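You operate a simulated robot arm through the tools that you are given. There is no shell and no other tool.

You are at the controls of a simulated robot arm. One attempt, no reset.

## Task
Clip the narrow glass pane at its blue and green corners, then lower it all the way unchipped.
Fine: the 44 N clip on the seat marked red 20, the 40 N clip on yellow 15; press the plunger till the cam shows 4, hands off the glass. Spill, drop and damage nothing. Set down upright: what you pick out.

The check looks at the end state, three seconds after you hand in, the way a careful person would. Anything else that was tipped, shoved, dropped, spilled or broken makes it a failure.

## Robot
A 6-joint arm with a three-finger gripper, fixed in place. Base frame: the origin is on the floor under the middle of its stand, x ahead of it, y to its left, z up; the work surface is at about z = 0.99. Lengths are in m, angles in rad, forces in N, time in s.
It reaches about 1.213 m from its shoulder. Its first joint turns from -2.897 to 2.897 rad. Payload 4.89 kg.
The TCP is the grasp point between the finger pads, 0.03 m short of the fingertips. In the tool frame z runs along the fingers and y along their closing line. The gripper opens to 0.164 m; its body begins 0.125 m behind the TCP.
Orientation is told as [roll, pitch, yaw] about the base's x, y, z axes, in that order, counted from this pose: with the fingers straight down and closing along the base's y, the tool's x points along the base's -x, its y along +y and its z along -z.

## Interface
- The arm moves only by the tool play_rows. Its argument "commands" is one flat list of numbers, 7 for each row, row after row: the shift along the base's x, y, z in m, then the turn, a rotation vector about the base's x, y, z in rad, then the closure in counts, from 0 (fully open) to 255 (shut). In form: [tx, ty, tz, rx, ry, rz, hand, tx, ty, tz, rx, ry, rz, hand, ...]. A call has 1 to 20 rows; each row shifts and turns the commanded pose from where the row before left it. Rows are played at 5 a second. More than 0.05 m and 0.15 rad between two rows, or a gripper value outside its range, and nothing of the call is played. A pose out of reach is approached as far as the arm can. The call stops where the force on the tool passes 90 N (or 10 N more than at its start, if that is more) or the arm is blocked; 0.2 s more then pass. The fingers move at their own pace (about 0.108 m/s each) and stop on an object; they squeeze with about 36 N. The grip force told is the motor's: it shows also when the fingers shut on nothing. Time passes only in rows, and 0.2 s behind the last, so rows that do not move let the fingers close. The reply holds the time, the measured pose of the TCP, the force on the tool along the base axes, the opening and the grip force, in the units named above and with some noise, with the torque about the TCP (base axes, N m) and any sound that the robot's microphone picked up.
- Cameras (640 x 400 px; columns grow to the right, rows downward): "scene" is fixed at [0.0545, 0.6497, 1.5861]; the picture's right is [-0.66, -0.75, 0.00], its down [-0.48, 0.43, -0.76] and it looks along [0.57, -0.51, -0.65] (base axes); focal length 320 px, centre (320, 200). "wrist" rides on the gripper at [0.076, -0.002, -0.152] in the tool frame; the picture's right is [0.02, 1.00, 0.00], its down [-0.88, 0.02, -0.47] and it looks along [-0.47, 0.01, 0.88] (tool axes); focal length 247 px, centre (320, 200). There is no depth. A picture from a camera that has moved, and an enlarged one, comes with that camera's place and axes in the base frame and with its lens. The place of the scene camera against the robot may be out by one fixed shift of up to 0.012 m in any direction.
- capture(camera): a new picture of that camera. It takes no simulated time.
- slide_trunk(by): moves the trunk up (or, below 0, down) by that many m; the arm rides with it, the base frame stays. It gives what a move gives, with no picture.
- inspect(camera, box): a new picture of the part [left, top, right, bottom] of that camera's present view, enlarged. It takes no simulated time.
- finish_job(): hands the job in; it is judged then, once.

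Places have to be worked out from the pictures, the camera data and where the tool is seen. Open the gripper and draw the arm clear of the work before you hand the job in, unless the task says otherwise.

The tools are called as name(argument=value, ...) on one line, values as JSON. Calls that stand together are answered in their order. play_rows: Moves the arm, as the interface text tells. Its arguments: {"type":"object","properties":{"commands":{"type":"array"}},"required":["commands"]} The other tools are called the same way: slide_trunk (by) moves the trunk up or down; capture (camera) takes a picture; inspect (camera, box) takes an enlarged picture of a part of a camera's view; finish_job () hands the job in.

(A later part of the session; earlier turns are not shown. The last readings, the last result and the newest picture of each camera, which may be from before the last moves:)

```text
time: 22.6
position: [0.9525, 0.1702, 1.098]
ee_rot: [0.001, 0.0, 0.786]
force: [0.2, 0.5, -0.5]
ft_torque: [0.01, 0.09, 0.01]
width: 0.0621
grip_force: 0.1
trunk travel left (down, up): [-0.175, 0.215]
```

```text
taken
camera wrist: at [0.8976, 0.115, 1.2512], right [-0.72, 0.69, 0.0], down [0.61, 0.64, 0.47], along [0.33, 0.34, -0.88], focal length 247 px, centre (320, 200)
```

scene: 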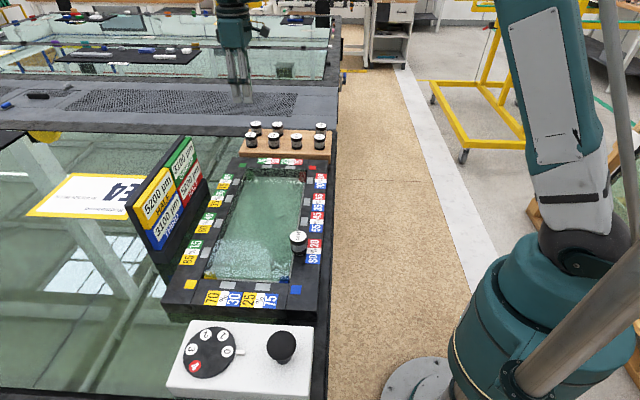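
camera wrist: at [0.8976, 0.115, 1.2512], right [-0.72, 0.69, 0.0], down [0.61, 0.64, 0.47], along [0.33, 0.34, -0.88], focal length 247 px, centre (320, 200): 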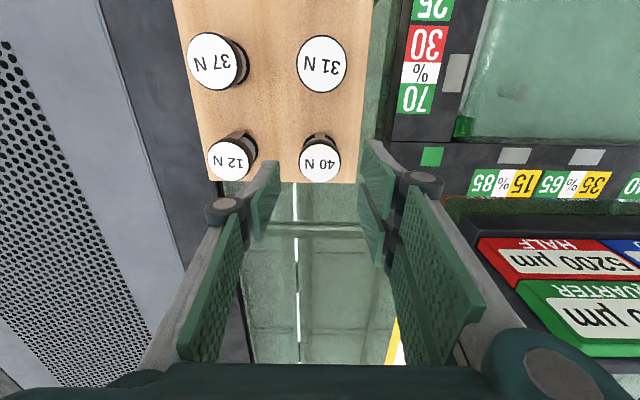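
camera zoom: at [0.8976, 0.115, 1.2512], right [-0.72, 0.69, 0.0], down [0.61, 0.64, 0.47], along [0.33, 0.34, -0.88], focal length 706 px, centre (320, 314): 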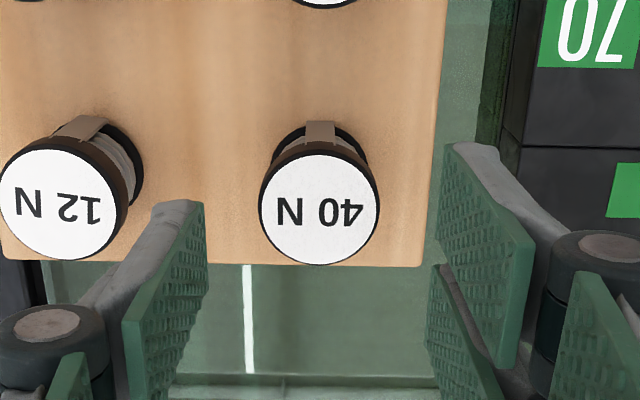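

Centred within 1 mm. I descend the last 7 cm to z≈1.029 in slowing steps and then look before closing.

play_rows(commands=[0, 0, -0.03, 0, 0, 0, 158, 0, 0, -0.025, 0, 0, 0, 158, 0, 0, -0.01, 0, 0, 0, 158, 0, 0, -0.0045, 0, 0, 0, 158, 0, 0, 0, 0, 0, 0, 158])

capture(camera="wrist")

inspect(camera="scene", box=[220, 70, 345, 180])

```text
time: 23.8
position: [0.9487, 0.1717, 1.0284]
ee_rot: [0.0, -0.001, 0.785]
force: [-0.1, 0.7, -0.5]
ft_torque: [-0.01, 0.0, -0.01]
width: 0.0622
grip_force: 0.1
trunk travel left (down, up): [-0.175, 0.215]
```

```text
taken
camera wrist: at [0.8951, 0.1165, 1.1816], right [-0.72, 0.69, 0.0], down [0.61, 0.64, 0.47], along [0.33, 0.34, -0.88], focal length 247 px, centre (320, 200)
```

wrist: 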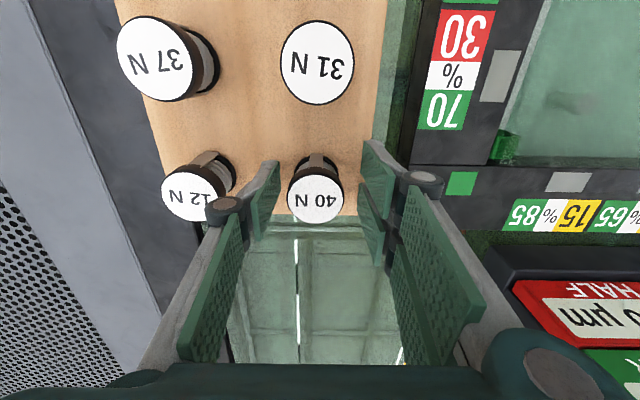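

```text
3.64 times, centred on (282, 125) of scene
camera zoom: at [0.0545, 0.6497, 1.5861], right [-0.66, -0.75, 0.0], down [-0.48, 0.43, -0.76], along [0.57, -0.51, -0.65], focal length 1164 px, centre (456, 473)
```

zoom: 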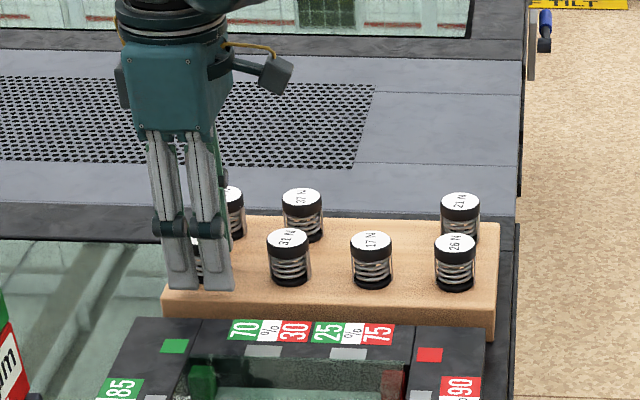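

At the lower pose the arm sits ~3 mm to the right (toward the frame) of the clip axis. I nudge back by (+0.0023, -0.0022) before closing.

play_rows(commands=[0.0023, -0.0022, 0, 0, 0, 0, 158, 0, 0, 0, 0, 0, 0, 158])

inspect(camera="wrist", box=[240, 110, 400, 250])

```text
time: 24.4
position: [0.9516, 0.1689, 1.0295]
ee_rot: [0.0, -0.002, 0.785]
force: [0.3, -0.8, 0.5]
ft_torque: [0.0, 0.0, 0.01]
width: 0.0623
grip_force: 0.1
trunk travel left (down, up): [-0.175, 0.215]
```

```text
2.86 times, centred on (320, 180) of wrist
camera zoom: at [0.8974, 0.114, 1.1823], right [-0.72, 0.69, 0.0], down [0.61, 0.64, 0.47], along [0.33, 0.34, -0.88], focal length 706 px, centre (320, 257)
```

zoom: 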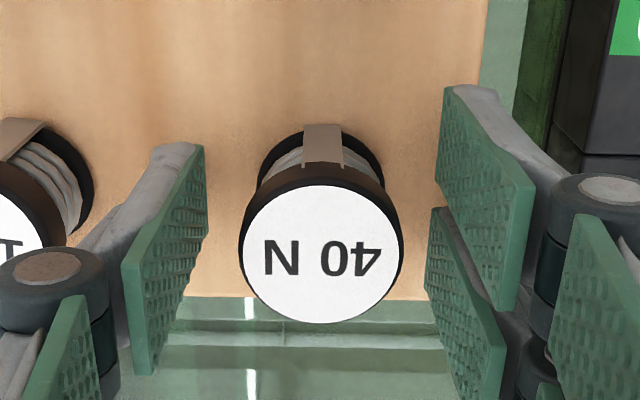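

The 40 N clip is now centred between the pads. I close gradually and wait for the grip.

play_rows(commands=[0, 0, 0, 0, 0, 0, 175, 0, 0, 0, 0, 0, 0, 190, 0, 0, 0, 0, 0, 0, 205, 0, 0, 0, 0, 0, 0, 255, 0, 0, 0, 0, 0, 0, 255, 0, 0, 0, 0, 0, 0, 255])

capture(camera="wrist")

```text
time: 25.8
position: [0.9516, 0.1681, 1.0293]
ee_rot: [0.0, -0.002, 0.785]
force: [-0.1, -0.1, -0.8]
ft_torque: [0.0, -0.01, 0.0]
width: 0.0386
grip_force: 36.3
trunk travel left (down, up): [-0.175, 0.215]
```

```text
taken
camera wrist: at [0.8974, 0.114, 1.1823], right [-0.72, 0.69, 0.0], down [0.61, 0.64, 0.47], along [0.33, 0.34, -0.88], focal length 247 px, centre (320, 200)
```

wrist: 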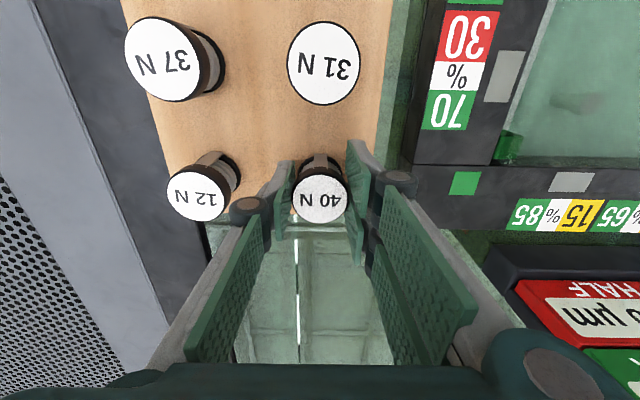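

Grip is firm on the 40 N clip (0.0386 m). I lift straight up, then move at z≈1.20 to above the yellow-15 seat at about (0.803, 0.319).

play_rows(commands=[0, 0, 0.01, 0, 0, 0, 255, 0, 0, 0.02, 0, 0, 0, 255, 0, 0, 0.04, 0, 0, 0, 255, 0, 0, 0.04, 0, 0, 0, 255, 0, 0, 0.04, 0, 0, 0, 255, 0, 0, 0.02, 0, 0, 0, 255, -0.0186, 0.019, 0, 0, 0, 0, 255, -0.03, 0.0305, 0, 0, 0, 0, 255, -0.03, 0.0305, 0, 0, 0, 0, 255, -0.03, 0.0305, 0, 0, 0, 0, 255, -0.03, 0.0305, 0, 0, 0, 0, 255, -0.01, 0.01, 0, 0, 0, 0, 255, 0, 0, 0, 0, 0, 0, 255])

capture(camera="wrist")

capture(camera="scene")

inspect(camera="wrist", box=[250, 80, 400, 220])

```text
time: 28.6
position: [0.8033, 0.323, 1.2009]
ee_rot: [0.0, -0.001, 0.787]
force: [-0.5, 1.5, -0.5]
ft_torque: [-0.04, -0.06, 0.01]
width: 0.0383
grip_force: 36.0
trunk travel left (down, up): [-0.175, 0.215]
```

```text
taken
camera wrist: at [0.7495, 0.2689, 1.3536], right [-0.72, 0.69, 0.0], down [0.61, 0.64, 0.47], along [0.33, 0.34, -0.88], focal length 247 px, centre (320, 200)
```

wrist: 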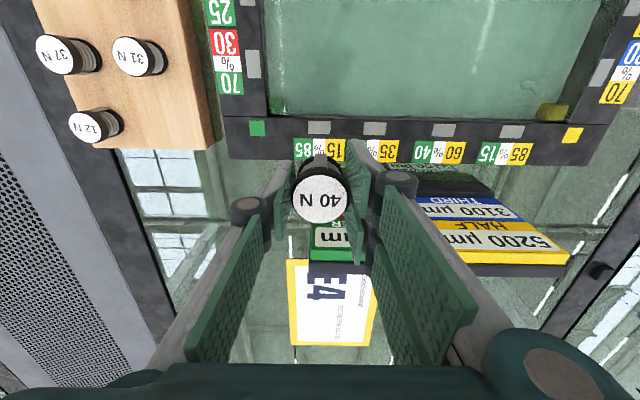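

```text
taken
```

scene: 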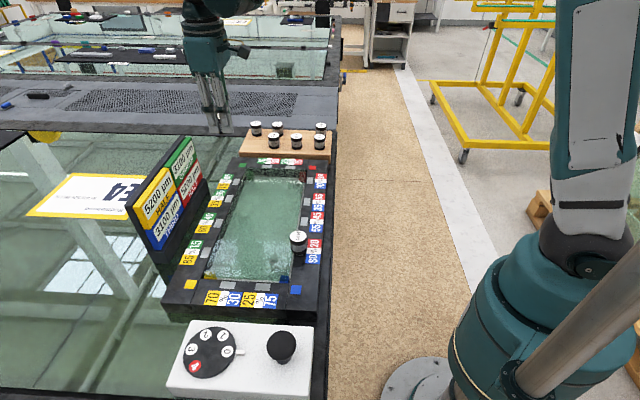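

```text
2.86 times, centred on (325, 150) of wrist
camera zoom: at [0.7495, 0.2689, 1.3536], right [-0.72, 0.69, 0.0], down [0.61, 0.64, 0.47], along [0.33, 0.34, -0.88], focal length 706 px, centre (306, 343)
```

zoom: 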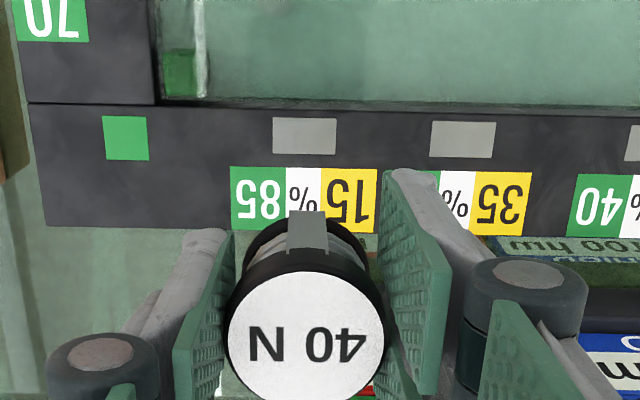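

The yellow-15 (green-85) seat is ~2 mm nearer the camera than the clip axis. I correct by (-0.0008, -0.0023) and come down to about z = 1.05, keeping an eye on the placard.

play_rows(commands=[-0.0008, -0.0023, -0.01, 0, 0, 0, 255, 0, 0, -0.03, 0, 0, 0, 255, 0, 0, -0.04, 0, 0, 0, 255, 0, 0, -0.03, 0, 0, 0, 255, 0, 0, -0.02, 0, 0, 0, 255, 0, 0, 0, 0, 0, 0, 255])

capture(camera="wrist")

inspect(camera="scene", box=[150, 80, 300, 220])

```text
time: 30.0
position: [0.8029, 0.3174, 1.0654]
ee_rot: [-0.002, 0.002, 0.784]
force: [0.8, -0.1, -1.3]
ft_torque: [-0.03, 0.01, -0.01]
width: 0.0386
grip_force: 36.0
trunk travel left (down, up): [-0.175, 0.215]
```

```text
taken
camera wrist: at [0.7488, 0.2634, 1.219], right [-0.72, 0.69, 0.0], down [0.61, 0.64, 0.47], along [0.33, 0.34, -0.88], focal length 247 px, centre (320, 200)
```

wrist: 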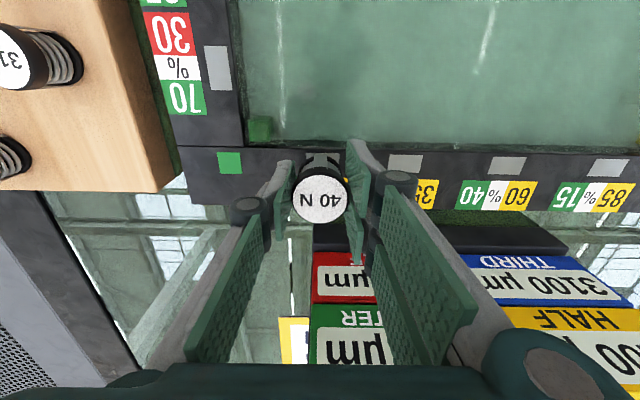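

```text
2.86 times, centred on (225, 150) of scene
camera zoom: at [0.0545, 0.6497, 1.5861], right [-0.66, -0.75, 0.0], down [-0.48, 0.43, -0.76], along [0.57, -0.51, -0.65], focal length 914 px, centre (591, 343)
```

zoom: 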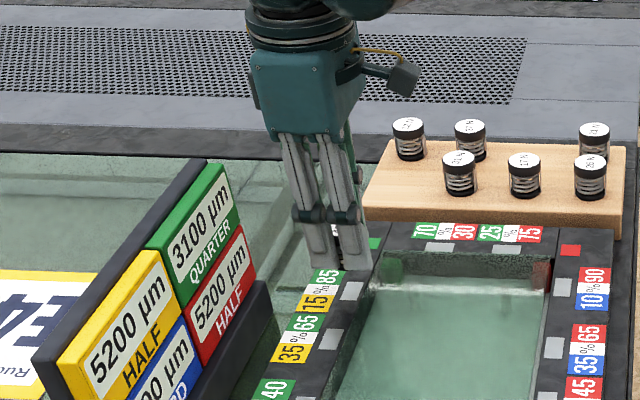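

Well clear of the placard. I zoom on the pad alignment.

inspect(camera="wrist", box=[250, 110, 400, 240])

inspect(camera="scene", box=[205, 140, 265, 200])

```text
3.08 times, centred on (325, 175) of wrist
camera zoom: at [0.7488, 0.2634, 1.219], right [-0.72, 0.69, 0.0], down [0.61, 0.64, 0.47], along [0.33, 0.34, -0.88], focal length 760 px, centre (305, 277)
```

zoom: 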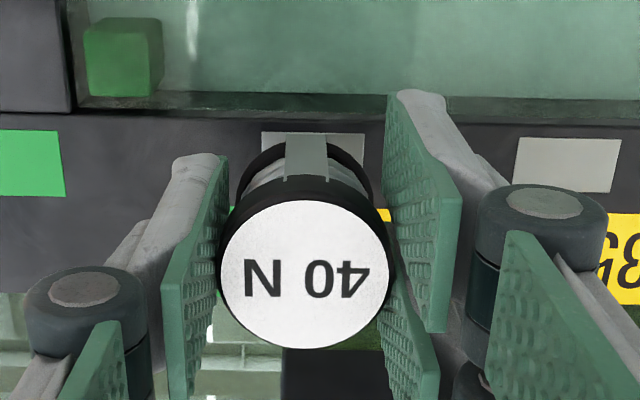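

```text
6.67 times, centred on (235, 170) of scene
camera zoom: at [0.0545, 0.6497, 1.5861], right [-0.66, -0.75, 0.0], down [-0.48, 0.43, -0.76], along [0.57, -0.51, -0.65], focal length 2134 px, centre (887, 400)
```

zoom: 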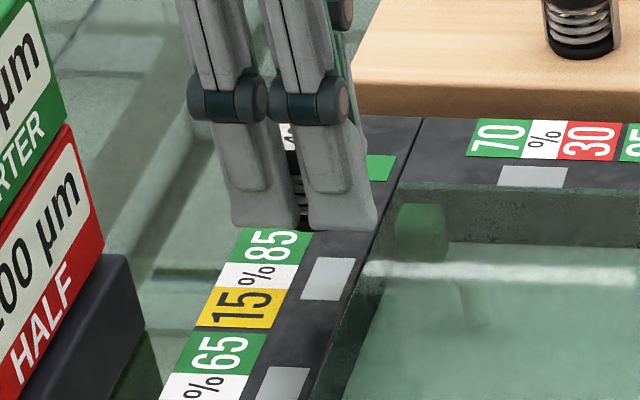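

The pad is ~2 mm right and ~2 mm forward of the clip axis. I shift by (+0.0001, +0.0031) while lowering to just above contact, then re-look.

play_rows(commands=[0.0001, 0.0031, -0.01, 0, 0, 0, 255, 0, 0, -0.015, 0, 0, 0, 255, 0, 0, -0.005, 0, 0, 0, 255, 0, 0, 0, 0, 0, 0, 255])

inspect(camera="wrist", box=[250, 110, 400, 240])

inspect(camera="scene", box=[205, 140, 265, 200])

```text
time: 31.0
position: [0.8039, 0.3204, 1.0371]
ee_rot: [0.001, 0.0, 0.786]
force: [0.4, 0.3, -0.2]
ft_torque: [-0.03, 0.04, 0.0]
width: 0.0385
grip_force: 36.0
trunk travel left (down, up): [-0.175, 0.215]
```

```text
3.08 times, centred on (325, 175) of wrist
camera zoom: at [0.7497, 0.2656, 1.1901], right [-0.72, 0.69, 0.0], down [0.61, 0.64, 0.47], along [0.33, 0.34, -0.88], focal length 760 px, centre (305, 277)
```

zoom: 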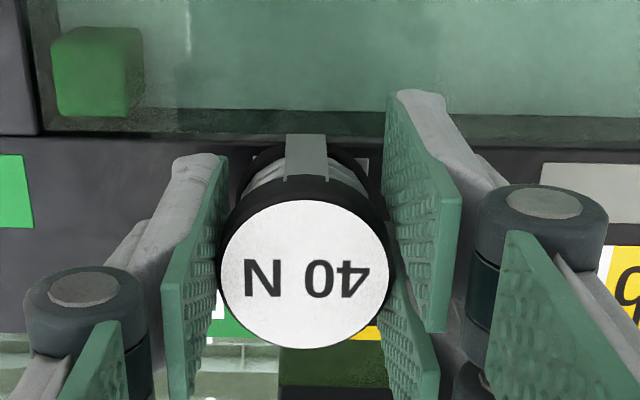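

```text
6.67 times, centred on (235, 170) of scene
camera zoom: at [0.0545, 0.6497, 1.5861], right [-0.66, -0.75, 0.0], down [-0.48, 0.43, -0.76], along [0.57, -0.51, -0.65], focal length 2134 px, centre (887, 400)
```

zoom: 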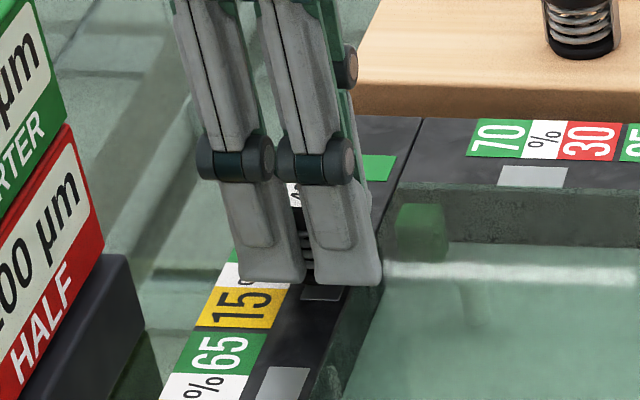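

About 1 mm of offset remains; I fine-shift by (-0.0022, +0.0007), compensating a little for the release drift seen last time, and lower 4.5 mm to just above contact.

play_rows(commands=[-0.0022, 0.0007, -0.002, 0, 0, 0, 255, 0, 0, -0.0025, 0, 0, 0, 255, 0, 0, 0, 0, 0, 0, 255])

inspect(camera="wrist", box=[250, 110, 400, 240])

```text
time: 31.8
position: [0.8008, 0.3199, 1.0329]
ee_rot: [0.001, 0.001, 0.784]
force: [-0.4, -0.1, -1.3]
ft_torque: [0.0, 0.02, 0.0]
width: 0.0383
grip_force: 36.6
trunk travel left (down, up): [-0.175, 0.215]
```

```text
3.08 times, centred on (325, 175) of wrist
camera zoom: at [0.747, 0.2658, 1.1856], right [-0.72, 0.69, 0.0], down [0.61, 0.64, 0.47], along [0.33, 0.34, -0.88], focal length 760 px, centre (305, 277)
```

zoom: 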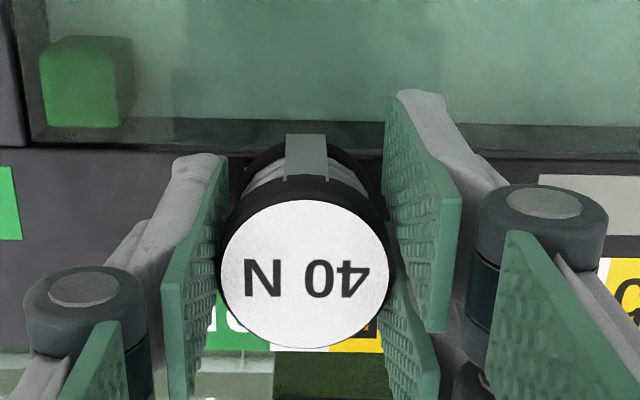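

Not yet in contact (force z about -1 N). I step down 1 mm at a time.

play_rows(commands=[0, 0, -0.001, 0, 0, 0, 255, 0, 0, 0, 0, 0, 0, 255])

```text
time: 32.4
position: [0.8014, 0.321, 1.0329]
ee_rot: [-0.002, 0.0, 0.785]
force: [2.6, -0.1, 4.7]
ft_torque: [0.0, -0.14, -0.02]
width: 0.0384
grip_force: 36.0
trunk travel left (down, up): [-0.175, 0.215]
```

Light contact (about 5 N up). The clip is on the seat, so I open gradually.

play_rows(commands=[0, 0, 0, 0, 0, 0, 205, 0, 0, 0, 0, 0, 0, 198, 0, 0, 0, 0, 0, 0, 194, 0, 0, 0, 0, 0, 0, 190, 0, 0, 0, 0, 0, 0, 184, 0, 0, 0, 0, 0, 0, 175, 0, 0, 0, 0, 0, 0, 160, 0, 0, 0, 0, 0, 0, 145, 0, 0, 0, 0, 0, 0, 140, 0, 0, 0, 0, 0, 0, 140])

capture(camera="wrist")

inspect(camera="scene", box=[195, 120, 285, 210])

```text
time: 34.6
position: [0.8005, 0.3214, 1.0319]
ee_rot: [-0.001, -0.002, 0.785]
force: [-0.1, -0.1, 0.3]
ft_torque: [0.04, -0.02, -0.02]
width: 0.074
grip_force: 0.0
trunk travel left (down, up): [-0.175, 0.215]
```

```text
taken
camera wrist: at [0.7468, 0.2659, 1.185], right [-0.72, 0.69, 0.0], down [0.61, 0.64, 0.47], along [0.33, 0.34, -0.88], focal length 247 px, centre (320, 200)
```

wrist: 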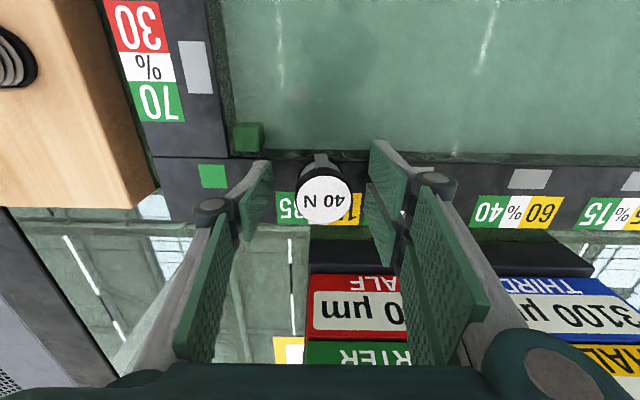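

```text
4.44 times, centred on (240, 165) of scene
camera zoom: at [0.0545, 0.6497, 1.5861], right [-0.66, -0.75, 0.0], down [-0.48, 0.43, -0.76], along [0.57, -0.51, -0.65], focal length 1422 px, centre (676, 356)
```

zoom: 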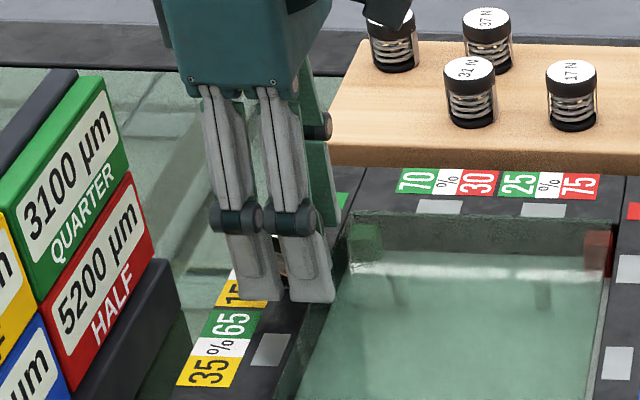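

Released. I rise straight up and inspect both clips.

play_rows(commands=[0, 0, 0.015, 0, 0, 0, 140, 0, 0, 0.03, 0, 0, 0, 140, 0, 0, 0.04, 0, 0, 0, 140, 0, 0, 0.04, 0, 0, 0, 140, 0, 0, 0.04, 0, 0, 0, 140, 0, 0, 0.03, 0, 0, 0, 140, 0, 0, 0, 0, 0, 0, 140])

inspect(camera="wrist", box=[250, 60, 400, 200])

inspect(camera="scene", box=[170, 120, 340, 300])

inspect(camera="scene", box=[205, 140, 265, 200])

```text
time: 36.2
position: [0.8009, 0.3199, 1.2287]
ee_rot: [0.001, 0.0, 0.786]
force: [0.0, 0.1, 0.5]
ft_torque: [0.02, -0.06, 0.0]
width: 0.074
grip_force: 0.0
trunk travel left (down, up): [-0.175, 0.215]
```

```text
2.86 times, centred on (325, 130) of wrist
camera zoom: at [0.7461, 0.2646, 1.382], right [-0.72, 0.69, 0.0], down [0.61, 0.64, 0.47], along [0.33, 0.34, -0.88], focal length 706 px, centre (306, 400)
```

zoom: 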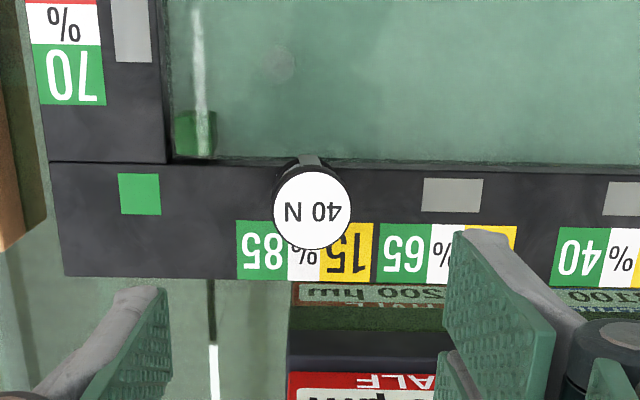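

```text
2.22 times, centred on (255, 210) of scene
camera zoom: at [0.0545, 0.6497, 1.5861], right [-0.66, -0.75, 0.0], down [-0.48, 0.43, -0.76], along [0.57, -0.51, -0.65], focal length 711 px, centre (464, 178)
```

zoom: 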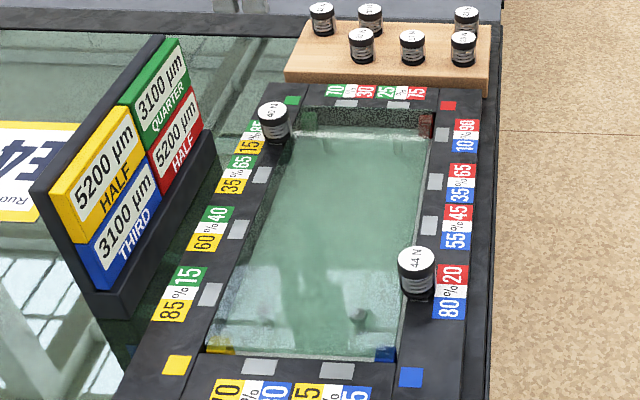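

```text
6.67 times, centred on (235, 170) of scene
camera zoom: at [0.0545, 0.6497, 1.5861], right [-0.66, -0.75, 0.0], down [-0.48, 0.43, -0.76], along [0.57, -0.51, -0.65], focal length 2134 px, centre (887, 400)
```

zoom: 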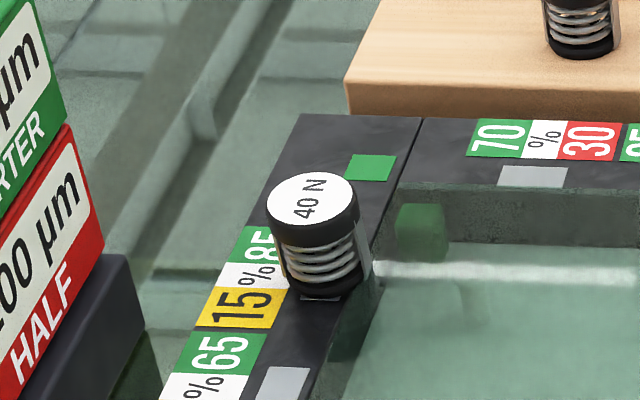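

Both clips stand upright on their seats (40 N on yellow 15, 44 N on red 20), the rest of the rack is untouched. Next I fly at z≈1.25 with the fingers closing to above the plunger, estimated at (0.282, 0.529), top z≈1.045.

play_rows(commands=[0, 0, 0.02, 0, 0, 0, 140, -0.02, 0.008, 0, 0, 0, 0, 140, -0.0384, 0.0155, 0, 0, 0, 0, 160, -0.0384, 0.0155, 0, 0, 0, 0, 180, -0.0384, 0.0155, 0, 0, 0, 0, 200, -0.0384, 0.0155, 0, 0, 0, 0, 220, -0.0384, 0.0155, 0, 0, 0, 0, 240, -0.0384, 0.0155, 0, 0, 0, 0, 255, -0.0384, 0.0155, 0, 0, 0, 0, 255, -0.0384, 0.0155, 0, 0, 0, 0, 255, -0.0384, 0.0155, 0, 0, 0, 0, 255, -0.0384, 0.0155, 0, 0, 0, 0, 255, -0.0384, 0.0155, 0, 0, 0, 0, 255, -0.0384, 0.0155, 0, 0, 0, 0, 255, -0.0382, 0.015, 0, 0, 0, 0, 255, 0, 0, 0, 0, 0, 0, 255])

capture(camera="wrist")

capture(camera="scene")

```text
time: 39.6
position: [0.28, 0.5303, 1.2494]
ee_rot: [0.0, 0.0, 0.786]
force: [0.3, -0.7, -0.3]
ft_torque: [-0.03, 0.01, 0.04]
width: 0.0001
grip_force: 35.3
trunk travel left (down, up): [-0.175, 0.215]
```

```text
taken
camera wrist: at [0.2271, 0.4758, 1.4018], right [-0.72, 0.69, 0.0], down [0.61, 0.64, 0.47], along [0.33, 0.34, -0.88], focal length 247 px, centre (320, 200)
```

wrist: 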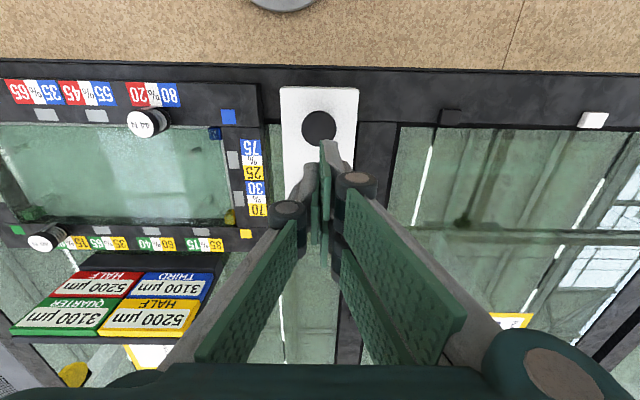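

```text
taken
```

scene: 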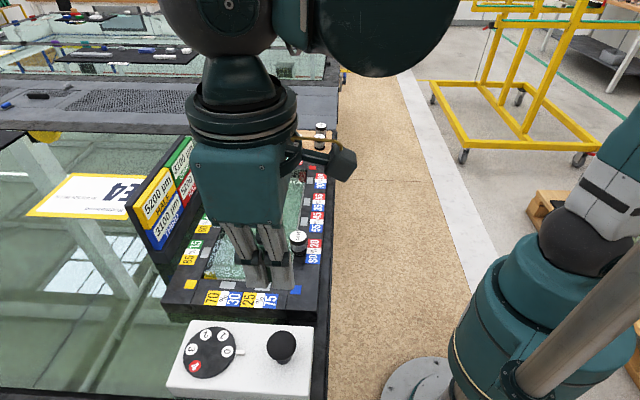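

The knob shows right below the closed fingertips and the scene camera sees the dial (still at 0). I zoom to measure the offset.

inspect(camera="wrist", box=[270, 75, 380, 175])

inspect(camera="scene", box=[160, 300, 330, 400])

```text
4.00 times, centred on (325, 125) of wrist
camera zoom: at [0.2271, 0.4758, 1.4018], right [-0.72, 0.69, 0.0], down [0.61, 0.64, 0.47], along [0.33, 0.34, -0.88], focal length 988 px, centre (300, 500)
```

zoom: 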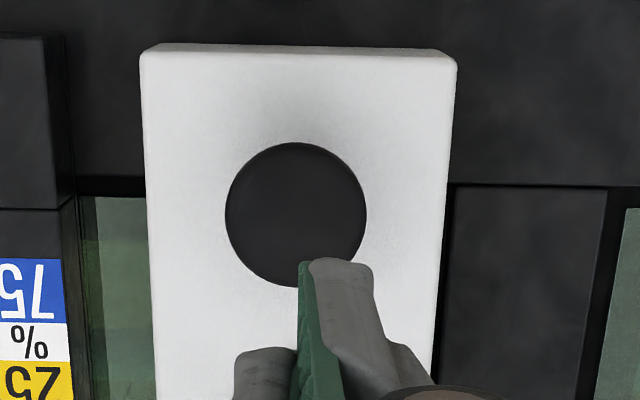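

```text
3.76 times, centred on (245, 350) of scene
camera zoom: at [0.0545, 0.6497, 1.5861], right [-0.66, -0.75, 0.0], down [-0.48, 0.43, -0.76], along [0.57, -0.51, -0.65], focal length 1205 px, centre (602, -365)
```

zoom: 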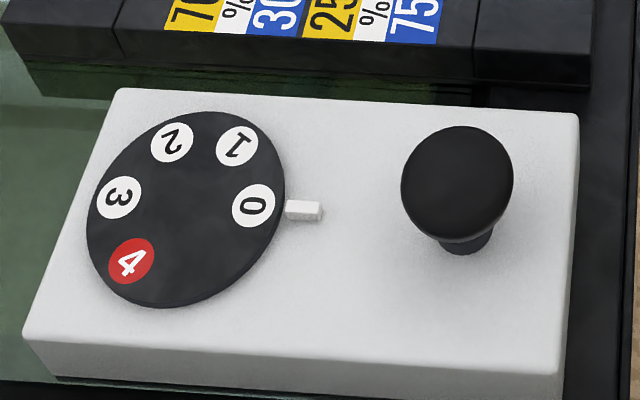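

The knob (5 cm wide) is within 2 mm of the TCP axis. I correct and descend to about 2.5 cm above it.

play_rows(commands=[0.0008, -0.0019, -0.02, 0, 0, 0, 255, 0, 0, -0.04, 0, 0, 0, 255, 0, 0, -0.04, 0, 0, 0, 255, 0, 0, -0.03, 0, 0, 0, 255, 0, 0, -0.015, 0, 0, 0, 255, 0, 0, 0, 0, 0, 0, 255])

capture(camera="wrist")

inspect(camera="scene", box=[160, 260, 350, 400])

```text
time: 41.0
position: [0.2825, 0.5285, 1.1035]
ee_rot: [0.001, 0.0, 0.785]
force: [0.0, 0.4, -0.1]
ft_torque: [-0.01, 0.01, -0.01]
width: 0.0
grip_force: 36.0
trunk travel left (down, up): [-0.175, 0.215]
```

```text
taken
camera wrist: at [0.2286, 0.4737, 1.2558], right [-0.72, 0.69, 0.0], down [0.61, 0.64, 0.47], along [0.33, 0.34, -0.88], focal length 247 px, centre (320, 200)
```

wrist: 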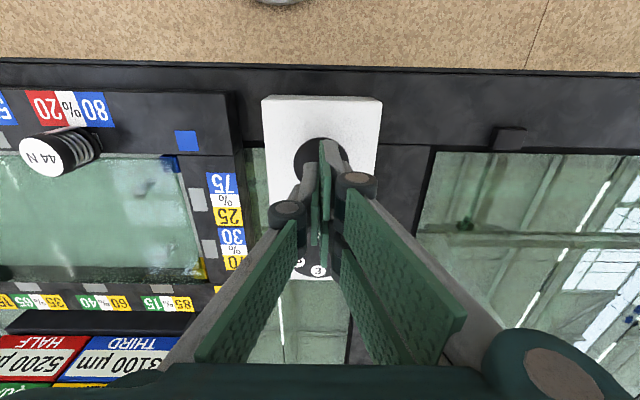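

```text
2.86 times, centred on (255, 330) of scene
camera zoom: at [0.0545, 0.6497, 1.5861], right [-0.66, -0.75, 0.0], down [-0.48, 0.43, -0.76], along [0.57, -0.51, -0.65], focal length 914 px, centre (506, -171)
```

zoom: 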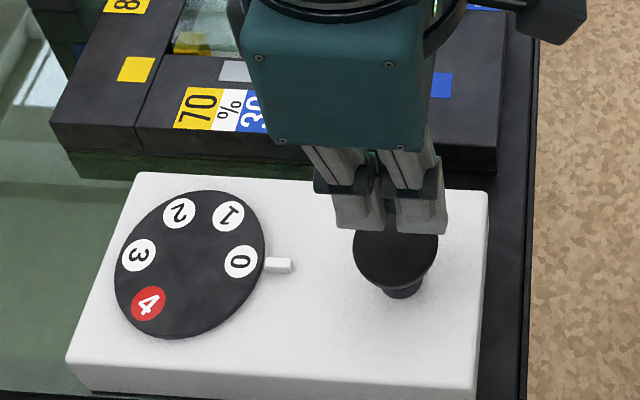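

Aligned, and the dial is visible in the scene view. I go down in short steps until I feel the knob.

play_rows(commands=[0, 0, -0.01, 0, 0, 0, 255, 0, 0, -0.008, 0, 0, 0, 255, 0, 0, -0.004, 0, 0, 0, 255, 0, 0, 0, 0, 0, 0, 255])

inspect(camera="scene", box=[160, 260, 350, 400])

```text
time: 42.0
position: [0.2824, 0.528, 1.0818]
ee_rot: [0.0, 0.0, 0.786]
force: [-0.2, 0.7, -0.6]
ft_torque: [-0.03, -0.02, 0.01]
width: 0.0002
grip_force: 36.1
trunk travel left (down, up): [-0.175, 0.215]
```

```text
2.86 times, centred on (255, 330) of scene
camera zoom: at [0.0545, 0.6497, 1.5861], right [-0.66, -0.75, 0.0], down [-0.48, 0.43, -0.76], along [0.57, -0.51, -0.65], focal length 914 px, centre (506, -171)
```

zoom: 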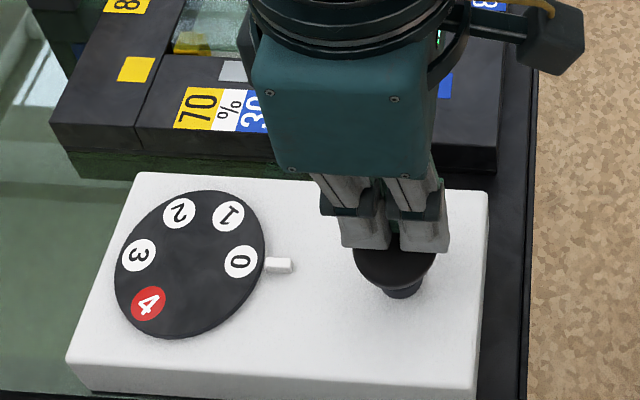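

Still about a centimetre free by the view and no force. I continue in 2–3 mm steps.

play_rows(commands=[0, 0, -0.003, 0, 0, 0, 255, 0, 0, -0.003, 0, 0, 0, 255, 0, 0, 0, 0, 0, 0, 255])

play_rows(commands=[0, 0, -0.002, 0, 0, 0, 255, 0, 0, -0.002, 0, 0, 0, 255, 0, 0, 0, 0, 0, 0, 255])

inspect(camera="scene", box=[160, 260, 350, 400])

```text
time: 42.8
position: [0.2822, 0.5279, 1.0739]
ee_rot: [0.001, 0.0, 0.785]
force: [1.4, -0.3, 1.7]
ft_torque: [-0.05, 0.0, 0.01]
width: 0.0059
grip_force: 44.6
trunk travel left (down, up): [-0.175, 0.215]
```

```text
time: 43.6
position: [0.2806, 0.5285, 1.0718]
ee_rot: [0.001, 0.001, 0.784]
force: [-1.7, 1.0, 3.9]
ft_torque: [0.04, 0.05, 0.01]
width: 0.0063
grip_force: 45.0
trunk travel left (down, up): [-0.175, 0.215]
```

```text
2.86 times, centred on (255, 330) of scene
camera zoom: at [0.0545, 0.6497, 1.5861], right [-0.66, -0.75, 0.0], down [-0.48, 0.43, -0.76], along [0.57, -0.51, -0.65], focal length 914 px, centre (506, -171)
```

zoom: 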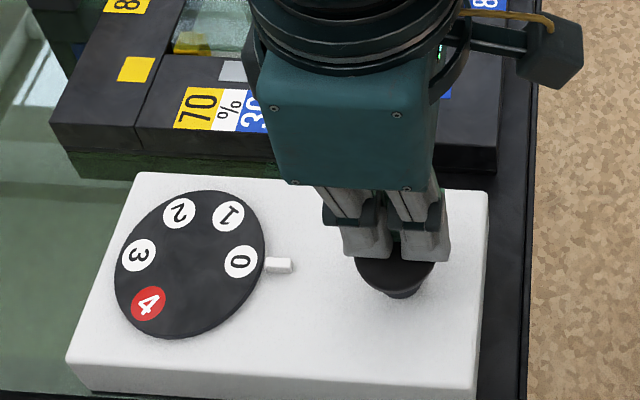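

Contact with the knob at z≈1.075 with a soft spring (~4 N). I press further in small steps, watching the dial and listening.

play_rows(commands=[0, 0, -0.002, 0, 0, 0, 255, 0, 0, -0.002, 0, 0, 0, 255, 0, 0, 0, 0, 0, 0, 255])

inspect(camera="scene", box=[160, 260, 350, 400])

```text
time: 44.4
position: [0.2816, 0.5299, 1.0668]
ee_rot: [-0.001, -0.001, 0.785]
force: [0.3, -2.0, 3.1]
ft_torque: [-0.03, 0.02, 0.03]
width: 0.0062
grip_force: 44.8
trunk travel left (down, up): [-0.175, 0.215]
heard: click
```

```text
2.86 times, centred on (255, 330) of scene
camera zoom: at [0.0545, 0.6497, 1.5861], right [-0.66, -0.75, 0.0], down [-0.48, 0.43, -0.76], along [0.57, -0.51, -0.65], focal length 914 px, centre (506, -171)
```

zoom: 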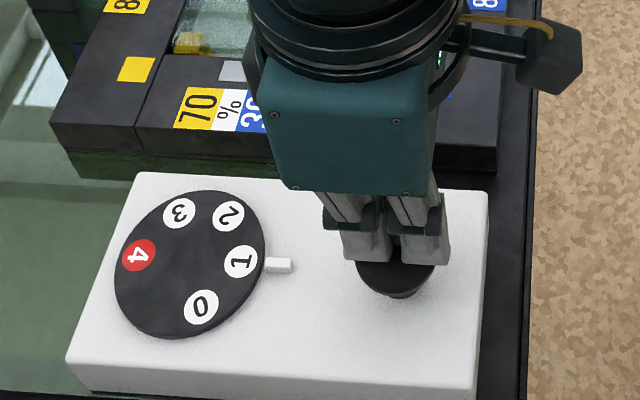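

A click, and the dial now shows 1 at the pointer — one step per stroke. Before the next stroke I release the plunger and check the pane and clips.

play_rows(commands=[0, 0, 0.004, 0, 0, 0, 255, 0, 0, 0.005, 0, 0, 0, 255, 0, 0, 0.005, 0, 0, 0, 255, 0, 0, 0, 0, 0, 0, 255])

inspect(camera="scene", box=[160, 110, 350, 310])

inspect(camera="scene", box=[160, 260, 350, 400])

inspect(camera="wrist", box=[0, 60, 280, 330])

```text
time: 45.4
position: [0.2813, 0.529, 1.081]
ee_rot: [0.001, -0.001, 0.784]
force: [0.6, -0.1, 0.3]
ft_torque: [0.04, 0.04, 0.02]
width: 0.0002
grip_force: 44.7
trunk travel left (down, up): [-0.175, 0.215]
```

```text
2.00 times, centred on (255, 210) of scene
camera zoom: at [0.0545, 0.6497, 1.5861], right [-0.66, -0.75, 0.0], down [-0.48, 0.43, -0.76], along [0.57, -0.51, -0.65], focal length 640 px, centre (450, 180)
```

zoom: 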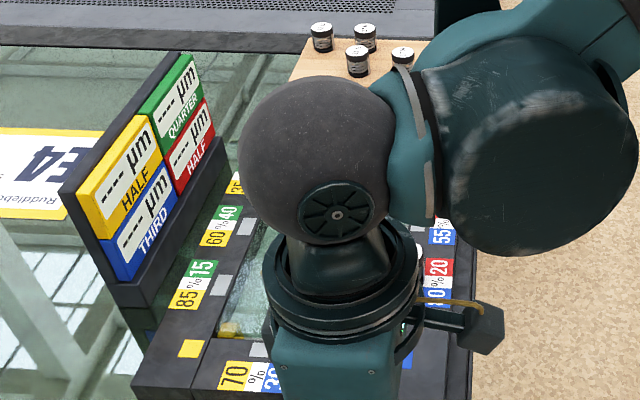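

```text
2.86 times, centred on (255, 330) of scene
camera zoom: at [0.0545, 0.6497, 1.5861], right [-0.66, -0.75, 0.0], down [-0.48, 0.43, -0.76], along [0.57, -0.51, -0.65], focal length 914 px, centre (506, -171)
```

zoom: 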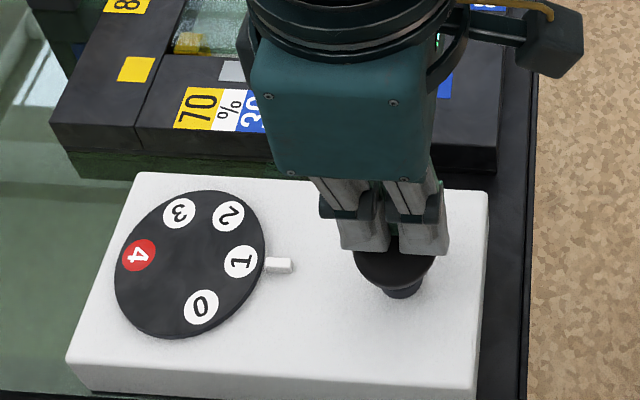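

```text
1.48 times, centred on (140, 195) of wrist
camera zoom: at [0.2275, 0.4747, 1.2333], right [-0.72, 0.69, 0.0], down [0.61, 0.64, 0.47], along [0.33, 0.34, -0.88], focal length 366 px, centre (587, 207)
```

zoom: 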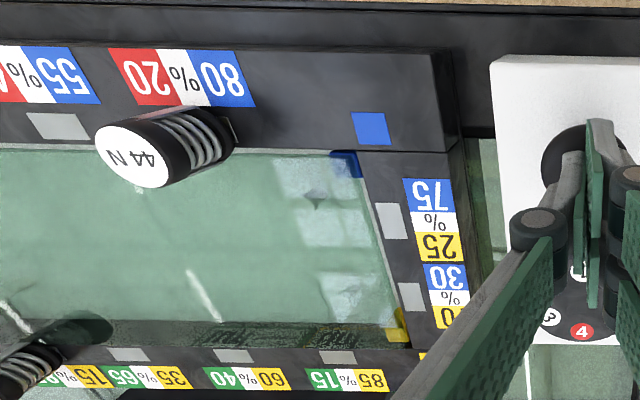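

The dial reads 1 and the plunger has sprung back; the placard now shows dashes instead of µm values. I look closer at the placard and pane before going on.

inspect(camera="scene", box=[120, 120, 220, 230])

capture(camera="wrist")

```text
3.64 times, centred on (170, 175) of scene
camera zoom: at [0.0545, 0.6497, 1.5861], right [-0.66, -0.75, 0.0], down [-0.48, 0.43, -0.76], along [0.57, -0.51, -0.65], focal length 1164 px, centre (866, 291)
```

zoom: 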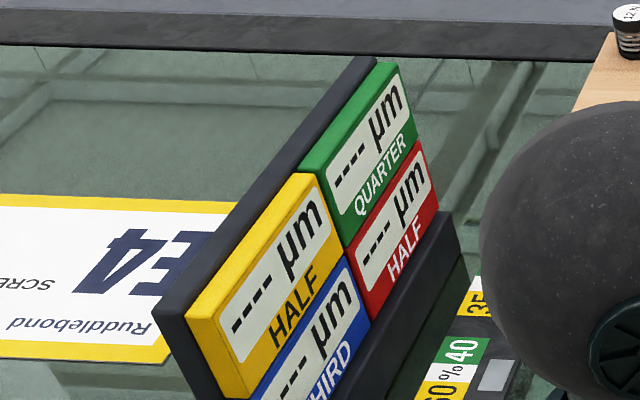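

```text
taken
camera wrist: at [0.2275, 0.4747, 1.2333], right [-0.72, 0.69, 0.0], down [0.61, 0.64, 0.47], along [0.33, 0.34, -0.88], focal length 247 px, centre (320, 200)
```

wrist: 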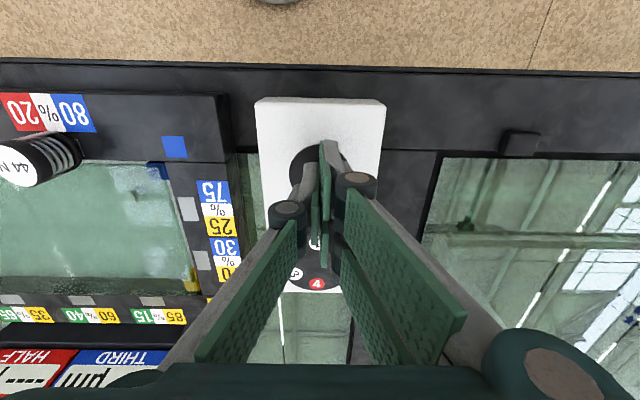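

The pane looks intact; the readings are blanked while the cam is between ends. I give the second stroke to the same depth as before.

play_rows(commands=[0, 0, -0.005, 0, 0, 0, 255, 0, 0, -0.003, 0, 0, 0, 255, 0, 0, -0.003, 0, 0, 0, 255, 0, 0, -0.003, 0, 0, 0, 255, 0, 0, 0, 0, 0, 0, 255])

inspect(camera="scene", box=[120, 120, 350, 400])

```text
time: 46.6
position: [0.2833, 0.5288, 1.0667]
ee_rot: [0.001, -0.001, 0.785]
force: [-0.6, -1.0, 4.1]
ft_torque: [-0.02, 0.0, 0.01]
width: 0.006
grip_force: 45.2
trunk travel left (down, up): [-0.175, 0.215]
heard: click
```

```text
1.43 times, centred on (235, 260) of scene
camera zoom: at [0.0545, 0.6497, 1.5861], right [-0.66, -0.75, 0.0], down [-0.48, 0.43, -0.76], along [0.57, -0.51, -0.65], focal length 457 px, centre (441, 114)
```

zoom: 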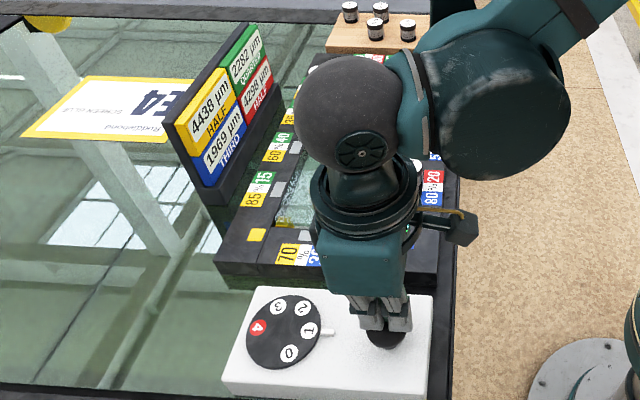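

The readings came back (green ~2282, yellow ~4438, blue ~1969, red ~4238). I zoom on the dial and placard to see the state.

inspect(camera="scene", box=[160, 290, 350, 400])

inspect(camera="scene", box=[120, 120, 220, 230])

```text
3.37 times, centred on (255, 345) of scene
camera zoom: at [0.0545, 0.6497, 1.5861], right [-0.66, -0.75, 0.0], down [-0.48, 0.43, -0.76], along [0.57, -0.51, -0.65], focal length 1078 px, centre (539, -288)
```

zoom: 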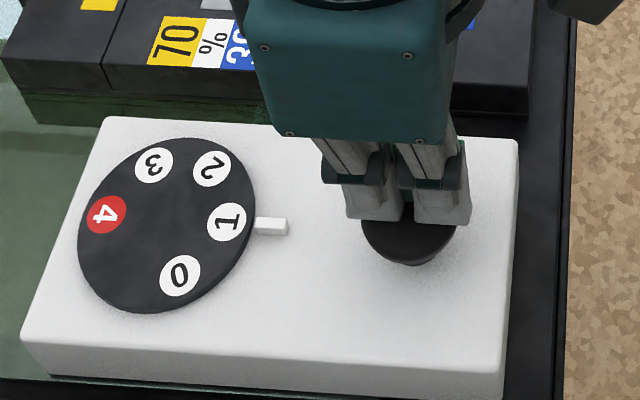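

```text
3.64 times, centred on (170, 175) of scene
camera zoom: at [0.0545, 0.6497, 1.5861], right [-0.66, -0.75, 0.0], down [-0.48, 0.43, -0.76], along [0.57, -0.51, -0.65], focal length 1164 px, centre (866, 291)
```

zoom: 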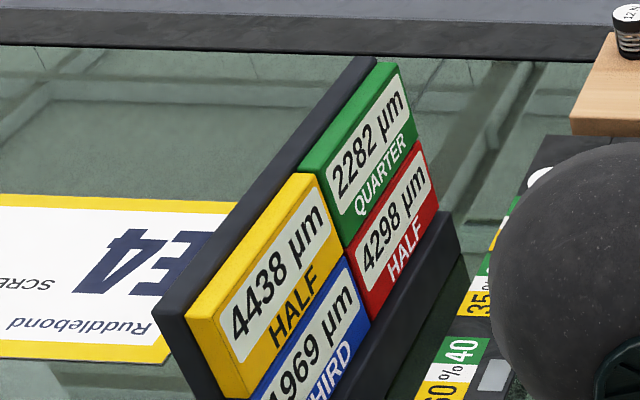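

The dial picture still shows 1 even though a click was heard. I release the plunger fully and look again before another stroke.

play_rows(commands=[0, 0, 0.004, 0, 0, 0, 255, 0, 0, 0.005, 0, 0, 0, 255, 0, 0, 0.005, 0, 0, 0, 255, 0, 0, 0.002, 0, 0, 0, 255, 0, 0, 0, 0, 0, 0, 255])

inspect(camera="scene", box=[160, 290, 350, 400])

inspect(camera="scene", box=[120, 120, 220, 230])

```text
time: 47.8
position: [0.2832, 0.5289, 1.0832]
ee_rot: [0.0, -0.001, 0.785]
force: [0.5, 0.1, -0.2]
ft_torque: [0.0, -0.01, 0.0]
width: 0.0
grip_force: 45.3
trunk travel left (down, up): [-0.175, 0.215]
```

```text
3.37 times, centred on (255, 345) of scene
camera zoom: at [0.0545, 0.6497, 1.5861], right [-0.66, -0.75, 0.0], down [-0.48, 0.43, -0.76], along [0.57, -0.51, -0.65], focal length 1078 px, centre (539, -288)
```

zoom: 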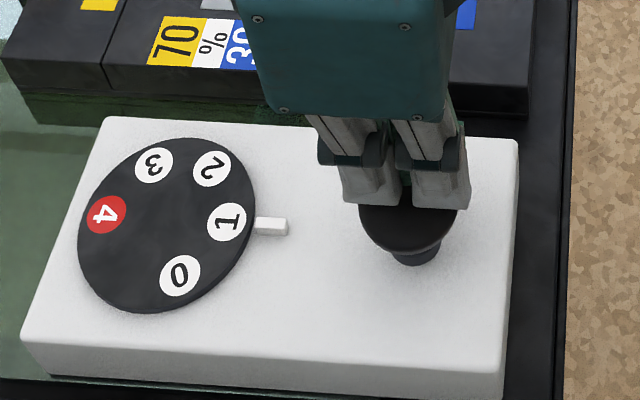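

```text
3.64 times, centred on (170, 175) of scene
camera zoom: at [0.0545, 0.6497, 1.5861], right [-0.66, -0.75, 0.0], down [-0.48, 0.43, -0.76], along [0.57, -0.51, -0.65], focal length 1164 px, centre (866, 291)
```

zoom: 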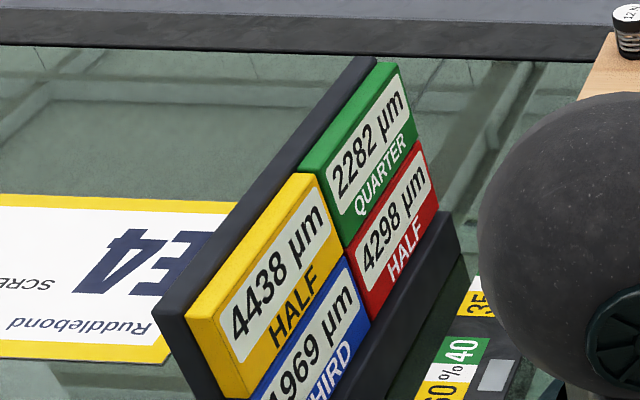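

The early second stroke did not advance the cam — the pane was still moving. Now the readings are steady, so I press again and then release and wait for the readings to return.

play_rows(commands=[0, 0, -0.007, 0, 0, 0, 255, 0, 0, -0.003, 0, 0, 0, 255, 0, 0, -0.003, 0, 0, 0, 255, 0, 0, -0.003, 0, 0, 0, 255, 0, 0, 0, 0, 0, 0, 255])

inspect(camera="scene", box=[160, 290, 350, 400])

inspect(camera="scene", box=[120, 120, 220, 230])

```text
time: 49.0
position: [0.2821, 0.5291, 1.0664]
ee_rot: [0.001, -0.001, 0.785]
force: [0.6, -1.6, 4.3]
ft_torque: [-0.07, -0.01, 0.02]
width: 0.0061
grip_force: 45.5
trunk travel left (down, up): [-0.175, 0.215]
heard: click
```

```text
3.37 times, centred on (255, 345) of scene
camera zoom: at [0.0545, 0.6497, 1.5861], right [-0.66, -0.75, 0.0], down [-0.48, 0.43, -0.76], along [0.57, -0.51, -0.65], focal length 1078 px, centre (539, -288)
```

zoom: 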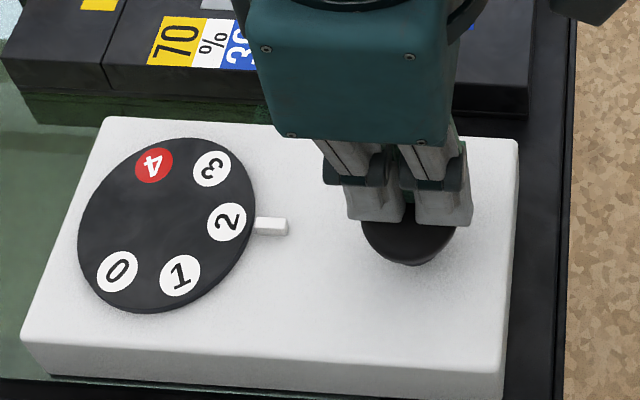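

```text
3.64 times, centred on (170, 175) of scene
camera zoom: at [0.0545, 0.6497, 1.5861], right [-0.66, -0.75, 0.0], down [-0.48, 0.43, -0.76], along [0.57, -0.51, -0.65], focal length 1164 px, centre (866, 291)
```

zoom: 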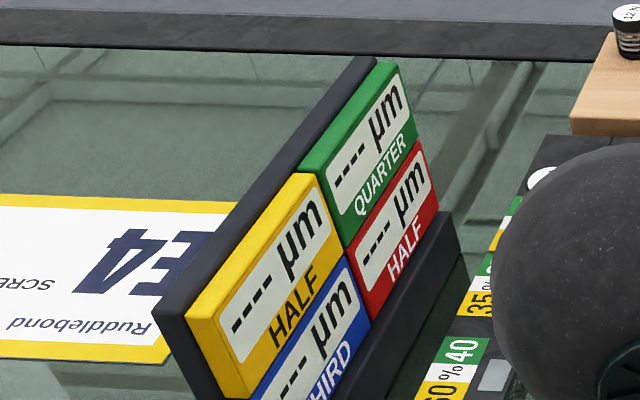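

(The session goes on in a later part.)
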